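You operate a simulated robot arm through the tools that you are given. There is no shell and no other tool. Be economical: measure what you need, move in short steps, check, and stop when the job is done.

Carry out the task below with a simulated robot arm. There is one attempt and no reset: what you move stays moved.

JOB
Put the green tape on top of the yellow reel.

The check looks at the end state, three seconds after you hand in, the way a careful person would. Anything else that was tipped, shoved, dropped, spilled or broken makes it a failure.

ROBOT AND FRAMES
A 7-joint arm with a two-finger parallel gripper, fixed in place. Base frame: the origin is at the foot of the arm, x ahead of it, y to its left, z up; the work surface is at about z = 0. Units: m, degrees, N and s.
With the tool pointing down near the work surface it reaches from about 0.24 to 0.62 m from the base axis. Its first joint turns from -66.0 to 66.0 degrees. Payload 2.6 kg.
Tool frame: the origin (TCP) lies between the finger pads and is the grasp point; the fingertips stand 0.03 m ahead of it; z points along the fingers, y is the line along which they close. The gripper opens to 0.094 m. The fingers are 0.028 m wide and 0.01 m thick; the gripper's body (0.05 by 0.096 m) begins 0.055 m behind the TCP.
Orientation is that of the tool frame in the base frame, as a unit quaternion [x, y, z, w]. With the fingers straight down and closing along the base's y, the tool's x points along the base's -x, its y along +y and its z along -z.

CONTROLS
- The arm moves only by the tool drive_tool. Its argument "steps" is a list of rows, each a list of 3 entries, a list of its own where there are three numbers: the shift along the tool's x, y, z in m, then the turn, a rotation vector about the tool's x, y, z in rad, then the opening, from 0 (shut) to 1 (fully open). In form: [[[x, y, z], [ax, ay, az], claw], ...]. A call has 1 to 12 rows; each row is the pose to reach, as a shift and turn from the pose commanded when the call began, along the tool's axes at that moment. A row lasts 0.2 s, in which the tool goes at most 0.05 m and 8.6 degrees; a call with a longer step from one row to the next is refused whole, and so is a gripper value outside its range. Where a pose cannot be reached the arm comes as near as it can. A force on the tool above 40 N (or 10 N above the force at the start of the call, whichever is more), or a blocked arm, ends the call early, and 0.2 s more pass. Each finger travels about 0.072 m/s and halts on what it meets, pressing with about 30 N; the grip force reading is that of the motor and also rises with nothing between the fingers. The clock runs only during rows and for 0.2 s after the last one: add rows that repeat a pose to give the fingers time. It gives the time, the measured TCP pose, the force on the tool (base axes), the opening and the grip force at its end, in the units of the frame above (readings bear some noise), and new pictures: "show" is both (left out), scene, wrist or none.
- Cameras (640 x 400 px; columns grow to the right, rows downward): "scene" is fixed at [0.044, 0.4437, 0.5557]; the picture's right is [-0.66, -0.75, 0.00], its down [-0.49, 0.43, -0.76] and it looks along [0.57, -0.50, -0.65] (base axes); focal length 360 px, centre (320, 200). "wrist" rides on the gripper at [-0.037, 0, -0.058] in the tool frame; the picture's right is [0.00, -1.00, 0.00], its down [0.97, 0.00, -0.24] and it looks along [0.24, 0.00, 0.97] (tool axes); focal length 218 px, centre (320, 200).
- locate(camera, pixels): for up to 12 pixels [column, row] of the newest picture of that camera ("zoom" is the newest enlarged one), the place [x, y, z] in the base frame of the surface seen there, good to about 0.003 m. No time passes.
- inspect(camera, box): a new picture of the part [left, top, right, bottom] of that camera's present view, enlarged. No time passes.
- finish_job(): hands the job in; it is judged then, once.

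Work in short steps. Measure before you move; look again where a grasp or a placing could have gone wrong, and mend it. You have 60 turns and 120 pictures in all, those below and enlarged ones among them. Open the gripper and draw the arm clear of the work before you hand the job in, unless the task says otherwise; then end with one line.

The tools are called after "Call:" as a command line: name --argument value ..., lists and objects as JSON in quotes. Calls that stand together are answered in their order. drive_tool: Moves the arm, as the interface text tells. Its arguments: {"type":"object","properties":{"steps":{"type":"array","items":{"type":"array"}},"show":{"type":"string","enum":["both","scene","wrist","none"]}},"required":["steps"]} The other tools are called the same way: locate (camera, pixels) gives the place of the surface under pixels of a picture; inspect (camera, box) takes an enlarged picture of a part of a camera's view; finish_job () hands the job in.

At the start:

```text
time_s: 0.0
tool_pos: [0.3126, -0.1064, 0.2157]
ee_rot: [0.0, 1.0, 0.0, 0.0]
ft_force: [-0.1, -0.6, -0.5]
opening: 0.094
grasp_force: 0.0
```

scene: 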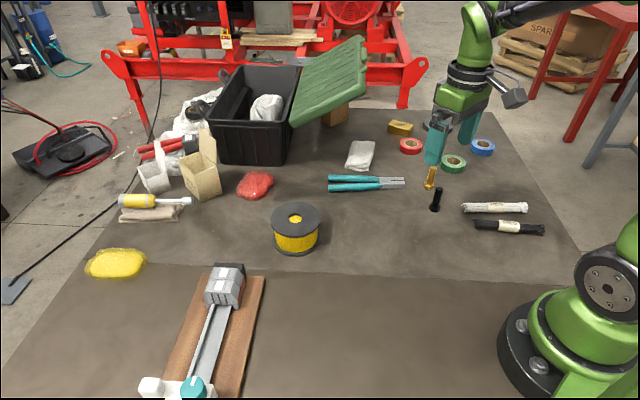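
wrist: 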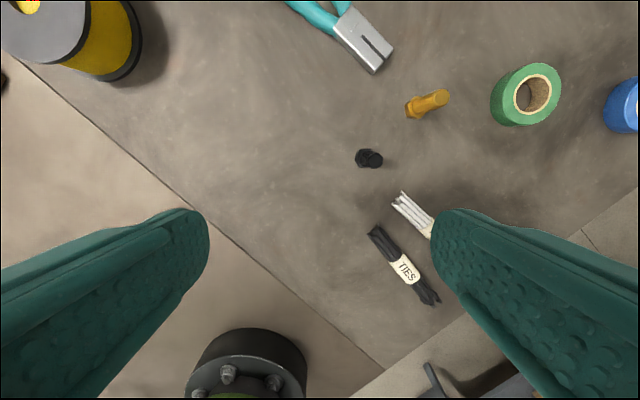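

The green tape shows at scene (453,163) and wrist (527,95); the yellow reel at scene (296,228). I measure both with enlarged pictures first.

Call:
inspect --camera "scene" --box '[380, 110, 540, 210]'

Call:
locate --camera "scene" --pixels '[[296, 207], [296, 219], [275, 217], [318, 217], [296, 231], [295, 250], [283, 208], [310, 210], [453, 155], [453, 170], [441, 162], [466, 163]]'

Call:
locate --camera "wrist" --pixels '[[538, 68], [557, 85], [545, 115], [520, 80], [517, 100], [533, 95], [427, 103], [505, 125], [85, 40], [608, 105]]'

```text
4.00 times, centred on (460, 160) of scene
```

zoom: 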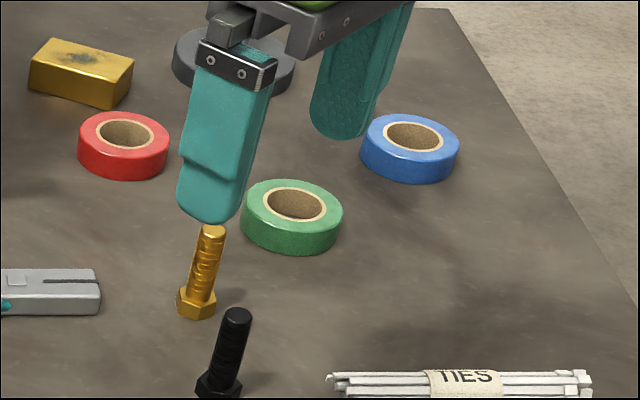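

```text
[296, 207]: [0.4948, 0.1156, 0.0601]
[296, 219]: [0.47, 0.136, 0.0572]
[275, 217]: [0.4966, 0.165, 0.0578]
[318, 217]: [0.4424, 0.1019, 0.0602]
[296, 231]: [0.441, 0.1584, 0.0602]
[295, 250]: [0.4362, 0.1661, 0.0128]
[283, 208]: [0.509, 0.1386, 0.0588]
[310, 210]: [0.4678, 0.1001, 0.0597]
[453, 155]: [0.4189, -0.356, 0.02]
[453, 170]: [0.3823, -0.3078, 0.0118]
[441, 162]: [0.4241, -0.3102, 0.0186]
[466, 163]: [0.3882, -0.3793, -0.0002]
```

```text
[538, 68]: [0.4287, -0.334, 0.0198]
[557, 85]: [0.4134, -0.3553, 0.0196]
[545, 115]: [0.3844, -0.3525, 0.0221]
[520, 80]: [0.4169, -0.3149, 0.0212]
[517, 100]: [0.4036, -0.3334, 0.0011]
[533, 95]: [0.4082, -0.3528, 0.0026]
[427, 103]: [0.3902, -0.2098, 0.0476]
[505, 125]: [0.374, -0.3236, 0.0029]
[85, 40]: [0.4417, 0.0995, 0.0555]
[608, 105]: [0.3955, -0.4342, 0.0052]
```

The green tape's centre is near (0.406,-0.331) with its top at 0.02, and the reel's top is at about 0.06. I look at the reel closely and move above the tape at the present height.

Call:
inspect --camera "scene" --box '[256, 190, 336, 260]'

Call:
drive_tool --steps '[[[-0.015, -0.045, 0], [0, 0, 0], 1], [[-0.03, -0.09, 0], [0, 0, 0], 1], [[-0.045, -0.135, 0], [0, 0, 0], 1], [[-0.06, -0.18, 0], [0, 0, 0], 1], [[-0.075, -0.215, 0], [0, 0, 0], 1], [[-0.093, -0.225, 0], [0, 0, 0], 1], [[-0.093, -0.225, 0.04], [0, 0, 0], 1], [[-0.093, -0.225, 0.07], [0, 0, 0], 1], [[-0.093, -0.225, 0.07], [0, 0, 0], 1]]'

```text
5.71 times, centred on (296, 225) of scene
```

zoom: 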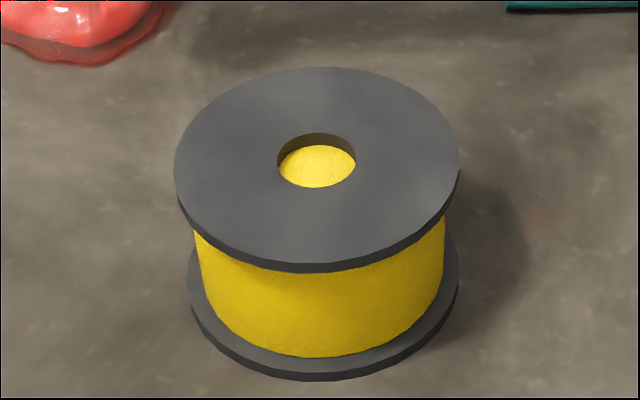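

```text
time_s: 2.0
tool_pos: [0.4063, -0.3312, 0.1467]
ee_rot: [0.001, 1.0, 0.0, 0.0]
ft_force: [-1.0, 0.2, -0.2]
opening: 0.0941
grasp_force: 0.0
```

scene: 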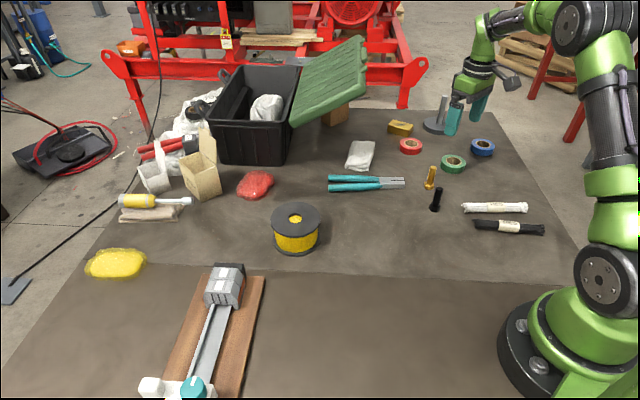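
wrist: 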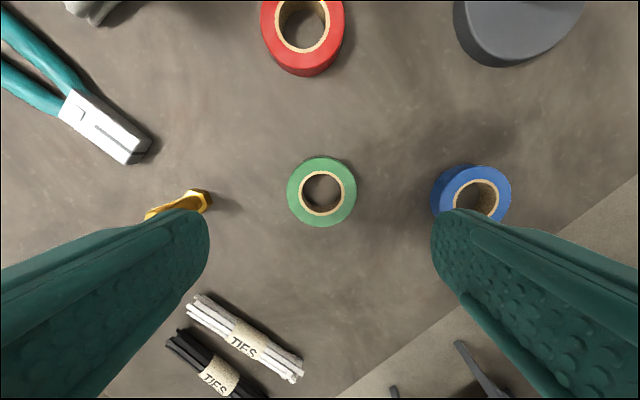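

The tape sits at wrist (322,190), roughly between the fingers. I measure its top rim and the neighbouring tapes and bolt exactly.

Call:
locate --camera "wrist" --pixels '[[291, 190], [353, 190], [322, 162], [322, 221], [301, 192], [355, 198], [434, 190], [200, 200], [437, 205], [205, 195]]'

Call:
locate --camera "scene" --pixels '[[272.5, 220], [319.5, 220], [296, 203], [296, 235], [295, 213], [295, 221]]'

```text
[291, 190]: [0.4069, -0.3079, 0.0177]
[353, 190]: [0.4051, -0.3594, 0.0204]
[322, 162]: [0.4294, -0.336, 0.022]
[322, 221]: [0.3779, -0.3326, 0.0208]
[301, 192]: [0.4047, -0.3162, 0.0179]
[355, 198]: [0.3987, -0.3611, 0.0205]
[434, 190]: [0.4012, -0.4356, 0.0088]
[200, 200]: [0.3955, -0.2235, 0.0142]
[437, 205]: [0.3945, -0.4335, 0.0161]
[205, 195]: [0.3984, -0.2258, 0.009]
```

```text
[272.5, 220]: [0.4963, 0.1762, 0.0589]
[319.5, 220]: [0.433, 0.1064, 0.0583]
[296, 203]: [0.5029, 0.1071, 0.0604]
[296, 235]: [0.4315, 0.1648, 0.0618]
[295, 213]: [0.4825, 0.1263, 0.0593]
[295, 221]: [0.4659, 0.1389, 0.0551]
```

Tape centre is (0.404,-0.334), diameter 0.054, and both neighbours clear the open fingers by 4 cm or more. I descend to TCP z = 0.035 and close.

Call:
drive_tool --steps '[[[0.002, -0.003, 0.04], [0, 0, 0], 1], [[0.002, -0.003, 0.08], [0, 0, 0], 1], [[0.002, -0.003, 0.1], [0, 0, 0], 1], [[0.002, -0.003, 0.112], [0, 0, 0], 1], [[0.002, -0.003, 0.112], [0, 0, 0], 1], [[0.002, -0.003, 0.112], [0, 0, 0], 0.6], [[0.002, -0.003, 0.112], [0, 0, 0], 0.5], [[0.002, -0.003, 0.112], [0, 0, 0], 0.5], [[0.002, -0.003, 0.112], [0, 0, 0], 0.5]]'

```text
time_s: 4.0
tool_pos: [0.4038, -0.3337, 0.0346]
ee_rot: [0.001, 1.0, 0.0, 0.0]
ft_force: [-0.7, 1.2, 0.3]
opening: 0.0591
grasp_force: 30.4
```

scene: 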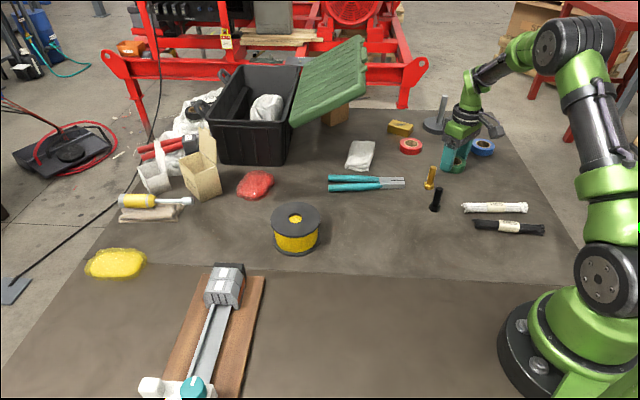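
wrist: 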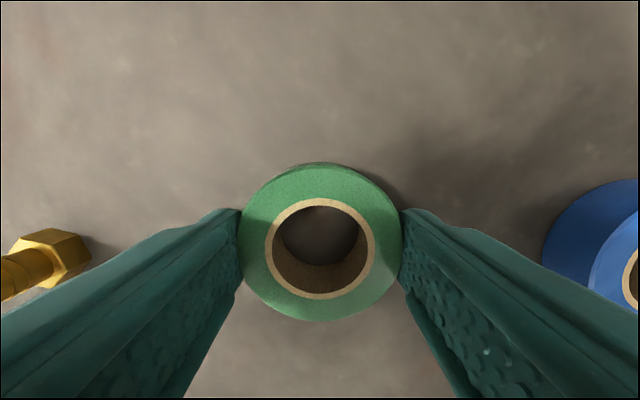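

The fingers halted at 0.059 with 30 N and the tape is centred at wrist (320,243). I lift straight up with a firmer closing command.

Call:
drive_tool --steps '[[[0, 0, 0], [0, 0, 0], 0.4], [[0, 0, -0.02], [0, 0, 0], 0.4], [[0, 0, -0.05], [0, 0, 0], 0.4], [[0, 0, -0.09], [0, 0, 0], 0.4], [[0, 0, -0.13], [0, 0, 0], 0.4], [[0, 0, -0.165], [0, 0, 0], 0.4], [[0, 0, -0.165], [0, 0, 0], 0.4]]'

```text
time_s: 5.6
tool_pos: [0.4028, -0.3326, 0.1991]
ee_rot: [0.0, 1.0, 0.0, 0.0]
ft_force: [0.1, 0.9, 0.1]
opening: 0.0589
grasp_force: 30.0
```

scene: 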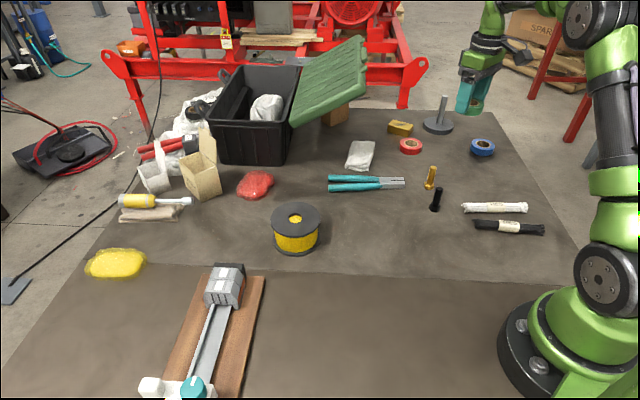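
wrist: 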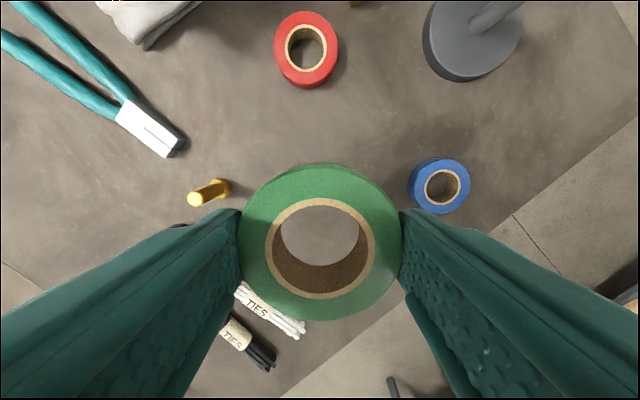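

The tape came up level in the grip. I carry it at this height to near (0.42, 0.13), just short of the reel, to measure from the wrist camera.

Call:
drive_tool --steps '[[[0, 0.04, 0], [0, 0, 0], 0.4], [[0, 0.083, 0], [0, 0, 0], 0.4], [[0, 0.126, 0], [0, 0, 0], 0.4], [[0, 0.169, 0], [0, 0, 0], 0.4], [[0, 0.212, 0], [0, 0, 0], 0.4], [[0, 0.255, 0], [0, 0, 0], 0.4], [[0, 0.298, 0], [0, 0, 0], 0.4], [[0, 0.341, 0], [0, 0, 0], 0.4], [[0, 0.384, 0], [0, 0, 0], 0.4], [[0, 0.427, 0], [0, 0, 0], 0.4], [[-0.015, 0.465, 0], [0, 0, 0], 0.4], [[-0.015, 0.465, 0], [0, 0, 0], 0.4]]'

```text
time_s: 8.2
tool_pos: [0.4196, 0.1324, 0.199]
ee_rot: [0.0, 1.0, 0.0, 0.0]
ft_force: [-1.2, 0.1, -0.3]
opening: 0.0591
grasp_force: 30.0
```

scene: 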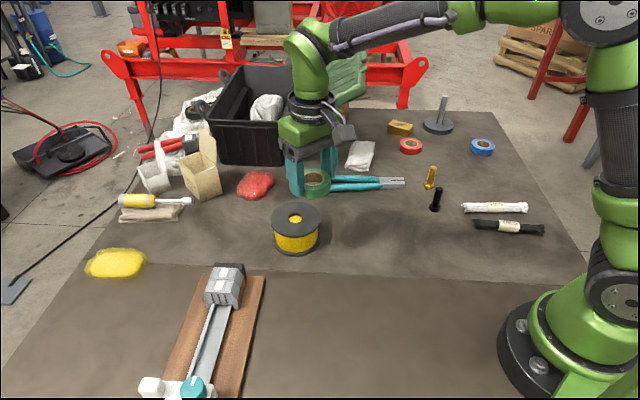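
wrist: 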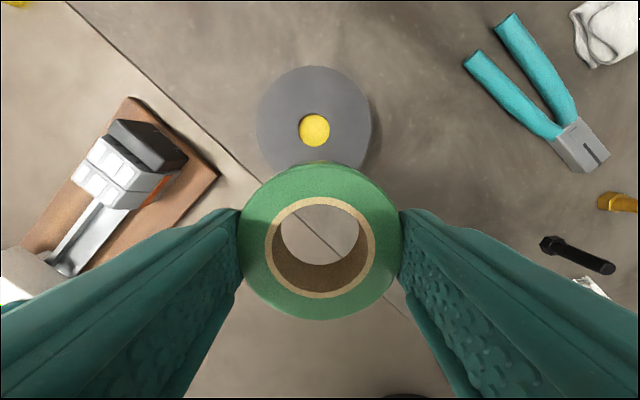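

The reel's top is seen clearly around wrist (314,124). I measure its rim and hub hole, and the held tape.

Call:
locate --camera "wrist" --pixels '[[260, 122], [369, 122], [314, 68], [296, 131], [332, 131], [314, 112], [314, 150], [342, 80], [285, 160], [320, 175], [320, 312], [278, 160]]'

```text
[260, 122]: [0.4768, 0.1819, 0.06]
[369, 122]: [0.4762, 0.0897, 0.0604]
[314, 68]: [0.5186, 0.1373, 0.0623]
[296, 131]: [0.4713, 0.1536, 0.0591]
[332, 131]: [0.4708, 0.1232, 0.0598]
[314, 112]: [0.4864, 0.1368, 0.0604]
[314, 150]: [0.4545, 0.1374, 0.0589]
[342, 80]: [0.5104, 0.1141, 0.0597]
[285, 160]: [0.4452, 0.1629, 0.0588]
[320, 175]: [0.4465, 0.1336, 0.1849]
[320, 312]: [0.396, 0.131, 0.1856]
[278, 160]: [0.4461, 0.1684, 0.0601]
```

Reel centre is (0.472, 0.1365), top z 0.060; the tape's centre is at (0.421, 0.132), its underside about 0.034 below the TCP. I move over the centre and lower to about 1 cm above it.

Call:
drive_tool --steps '[[[-0.025, 0.002, 0], [0, 0, 0], 0.4], [[-0.051, 0.004, 0], [0, 0, 0], 0.4], [[-0.051, 0.004, 0], [0, 0, 0], 0.4], [[-0.051, 0.004, 0.04], [0, 0, 0], 0.4], [[-0.051, 0.004, 0.075], [0, 0, 0], 0.4], [[-0.051, 0.004, 0.093], [0, 0, 0], 0.4], [[-0.051, 0.004, 0.093], [0, 0, 0], 0.4]]'

Call:
inspect --camera "scene" --box '[236, 150, 356, 260]'

```text
time_s: 9.8
tool_pos: [0.4692, 0.1352, 0.1057]
ee_rot: [-0.001, 1.0, 0.001, 0.0]
ft_force: [0.2, -1.1, -0.5]
opening: 0.0591
grasp_force: 30.0
```

scene: 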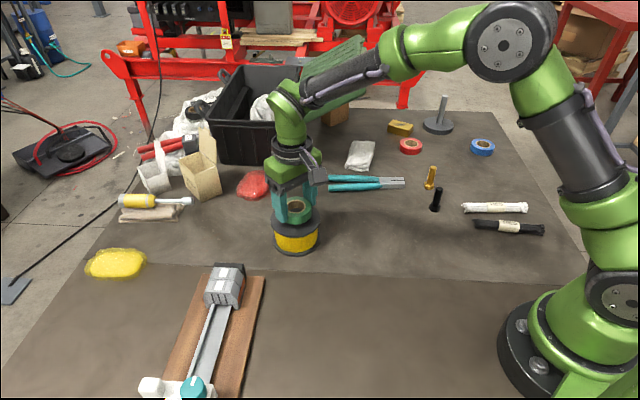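
wrist: 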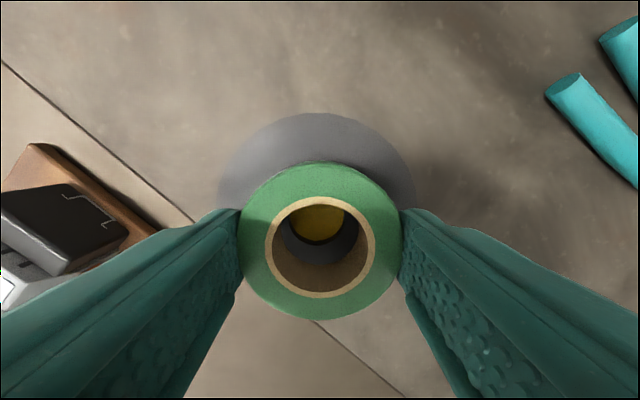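

```text
3.64 times, centred on (296, 205) of scene
```

zoom: 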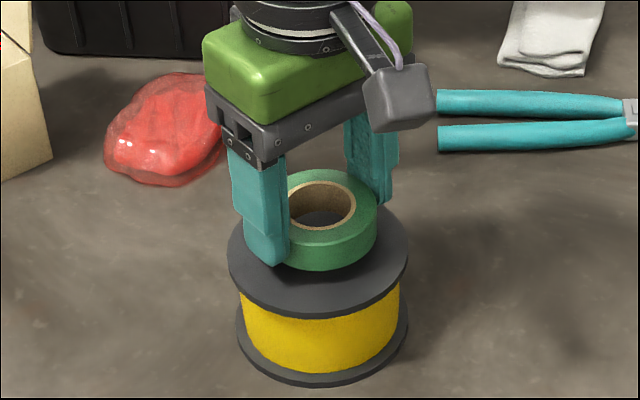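

The tape hovers about 1 cm above the flange, concentric within a few mm (tape centre 2–3 mm short in x). I shift 2 mm and lower to contact.

Call:
drive_tool --steps '[[[-0.002, 0.001, 0.004], [0, 0, 0], 0.4], [[-0.002, 0.001, 0.008], [0, 0, 0], 0.4], [[-0.002, 0.001, 0.0105], [0, 0, 0], 0.4], [[-0.002, 0.001, 0.0105], [0, 0, 0], 0.4]]'

Call:
inspect --camera "scene" --box '[256, 180, 336, 260]'

```text
time_s: 10.8
tool_pos: [0.4714, 0.1376, 0.095]
ee_rot: [0.0, 1.0, 0.0, 0.0]
ft_force: [-0.6, 0.6, 0.4]
opening: 0.0589
grasp_force: 29.8
```

scene: 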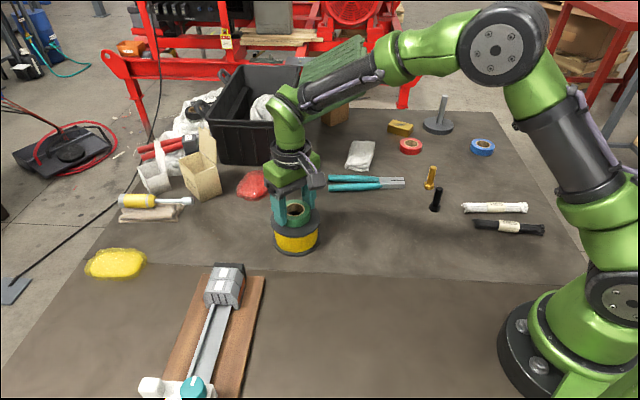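
wrist: 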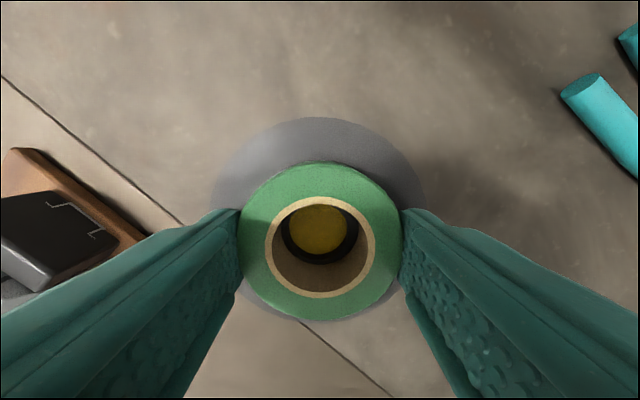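

```text
5.00 times, centred on (296, 220) of scene
```

zoom: 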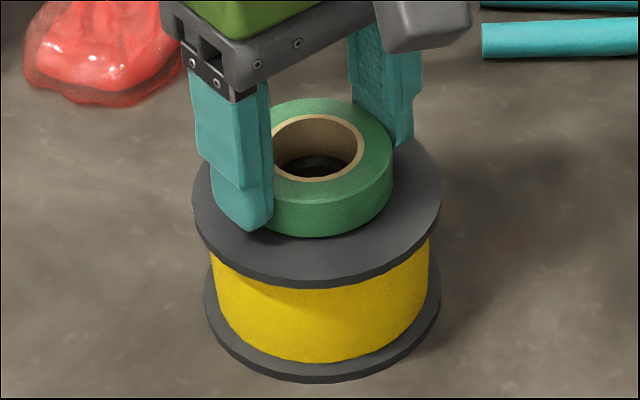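

The tape is within about 1 mm of the flange and concentric, with no contact force yet. I lower 1 mm, then open in place.

Call:
drive_tool --steps '[[[0, 0, 0.001], [0, 0, 0], 0.4], [[0, 0, 0.001], [0, 0, 0], 0.4], [[0, 0, 0.001], [0, 0, 0], 0.68], [[0, 0, 0.001], [0, 0, 0], 0.75], [[0, 0, 0.001], [0, 0, 0], 0.9], [[0, 0, 0.001], [0, 0, 0], 0.9], [[0, 0, 0.001], [0, 0, 0], 0.9]]'

```text
time_s: 12.4
tool_pos: [0.4736, 0.1375, 0.0952]
ee_rot: [0.0, 1.0, 0.0, 0.0]
ft_force: [0.5, 0.9, 0.2]
opening: 0.0846
grasp_force: 0.0
```

scene: 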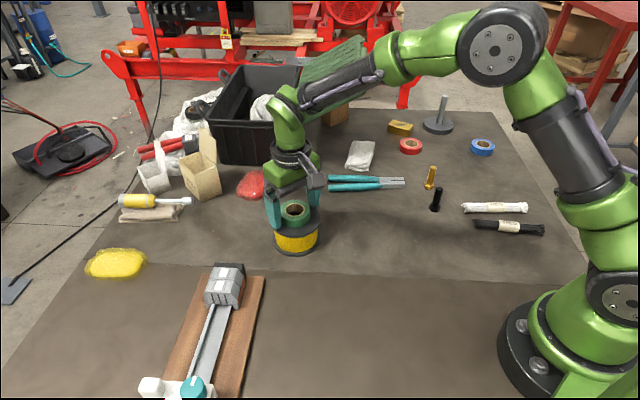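
wrist: 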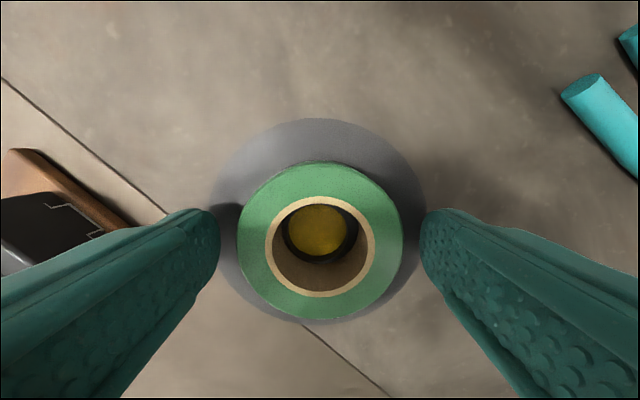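

The fingers are clear on both sides and the tape rests on the reel. I rise straight up, then draw back toward -y at height.

Call:
drive_tool --steps '[[[0, 0, -0.03], [0, 0, 0], 0.9], [[0, 0, -0.07], [0, 0, 0], 0.9], [[0, 0, -0.11], [0, 0, 0], 0.9], [[0, 0, -0.14], [0, 0, 0], 0.9], [[0.02, -0.04, -0.14], [0, 0, 0], 0.9], [[0.04, -0.08, -0.14], [0, 0, 0], 0.9], [[0.06, -0.12, -0.14], [0, 0, 0], 0.9], [[0.07, -0.16, -0.14], [0, 0, 0], 0.9], [[0.07, -0.16, -0.14], [0, 0, 0], 0.9]]' --show "scene"

Call:
inspect --camera "scene" --box '[256, 180, 336, 260]'

```text
time_s: 14.4
tool_pos: [0.3999, -0.0235, 0.2335]
ee_rot: [0.0, 1.0, -0.001, 0.0]
ft_force: [0.1, -0.1, -0.4]
opening: 0.0846
grasp_force: 0.1
```

scene: 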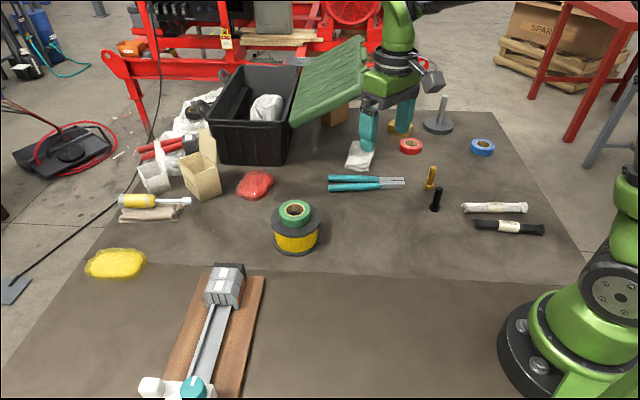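

```text
5.00 times, centred on (296, 220) of scene
```

zoom: 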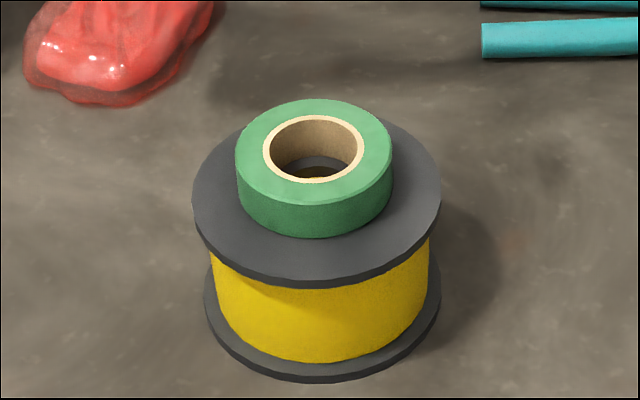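

The tape lies flat and centred on the reel, nothing else has moved, and the arm is clear with the gripper open. I hand the job in.

Call:
finish_job

```text
The job is handed in.
```

The green tape is lying flat and centred on top of the yellow reel, nothing else was moved, and the job is handed in.
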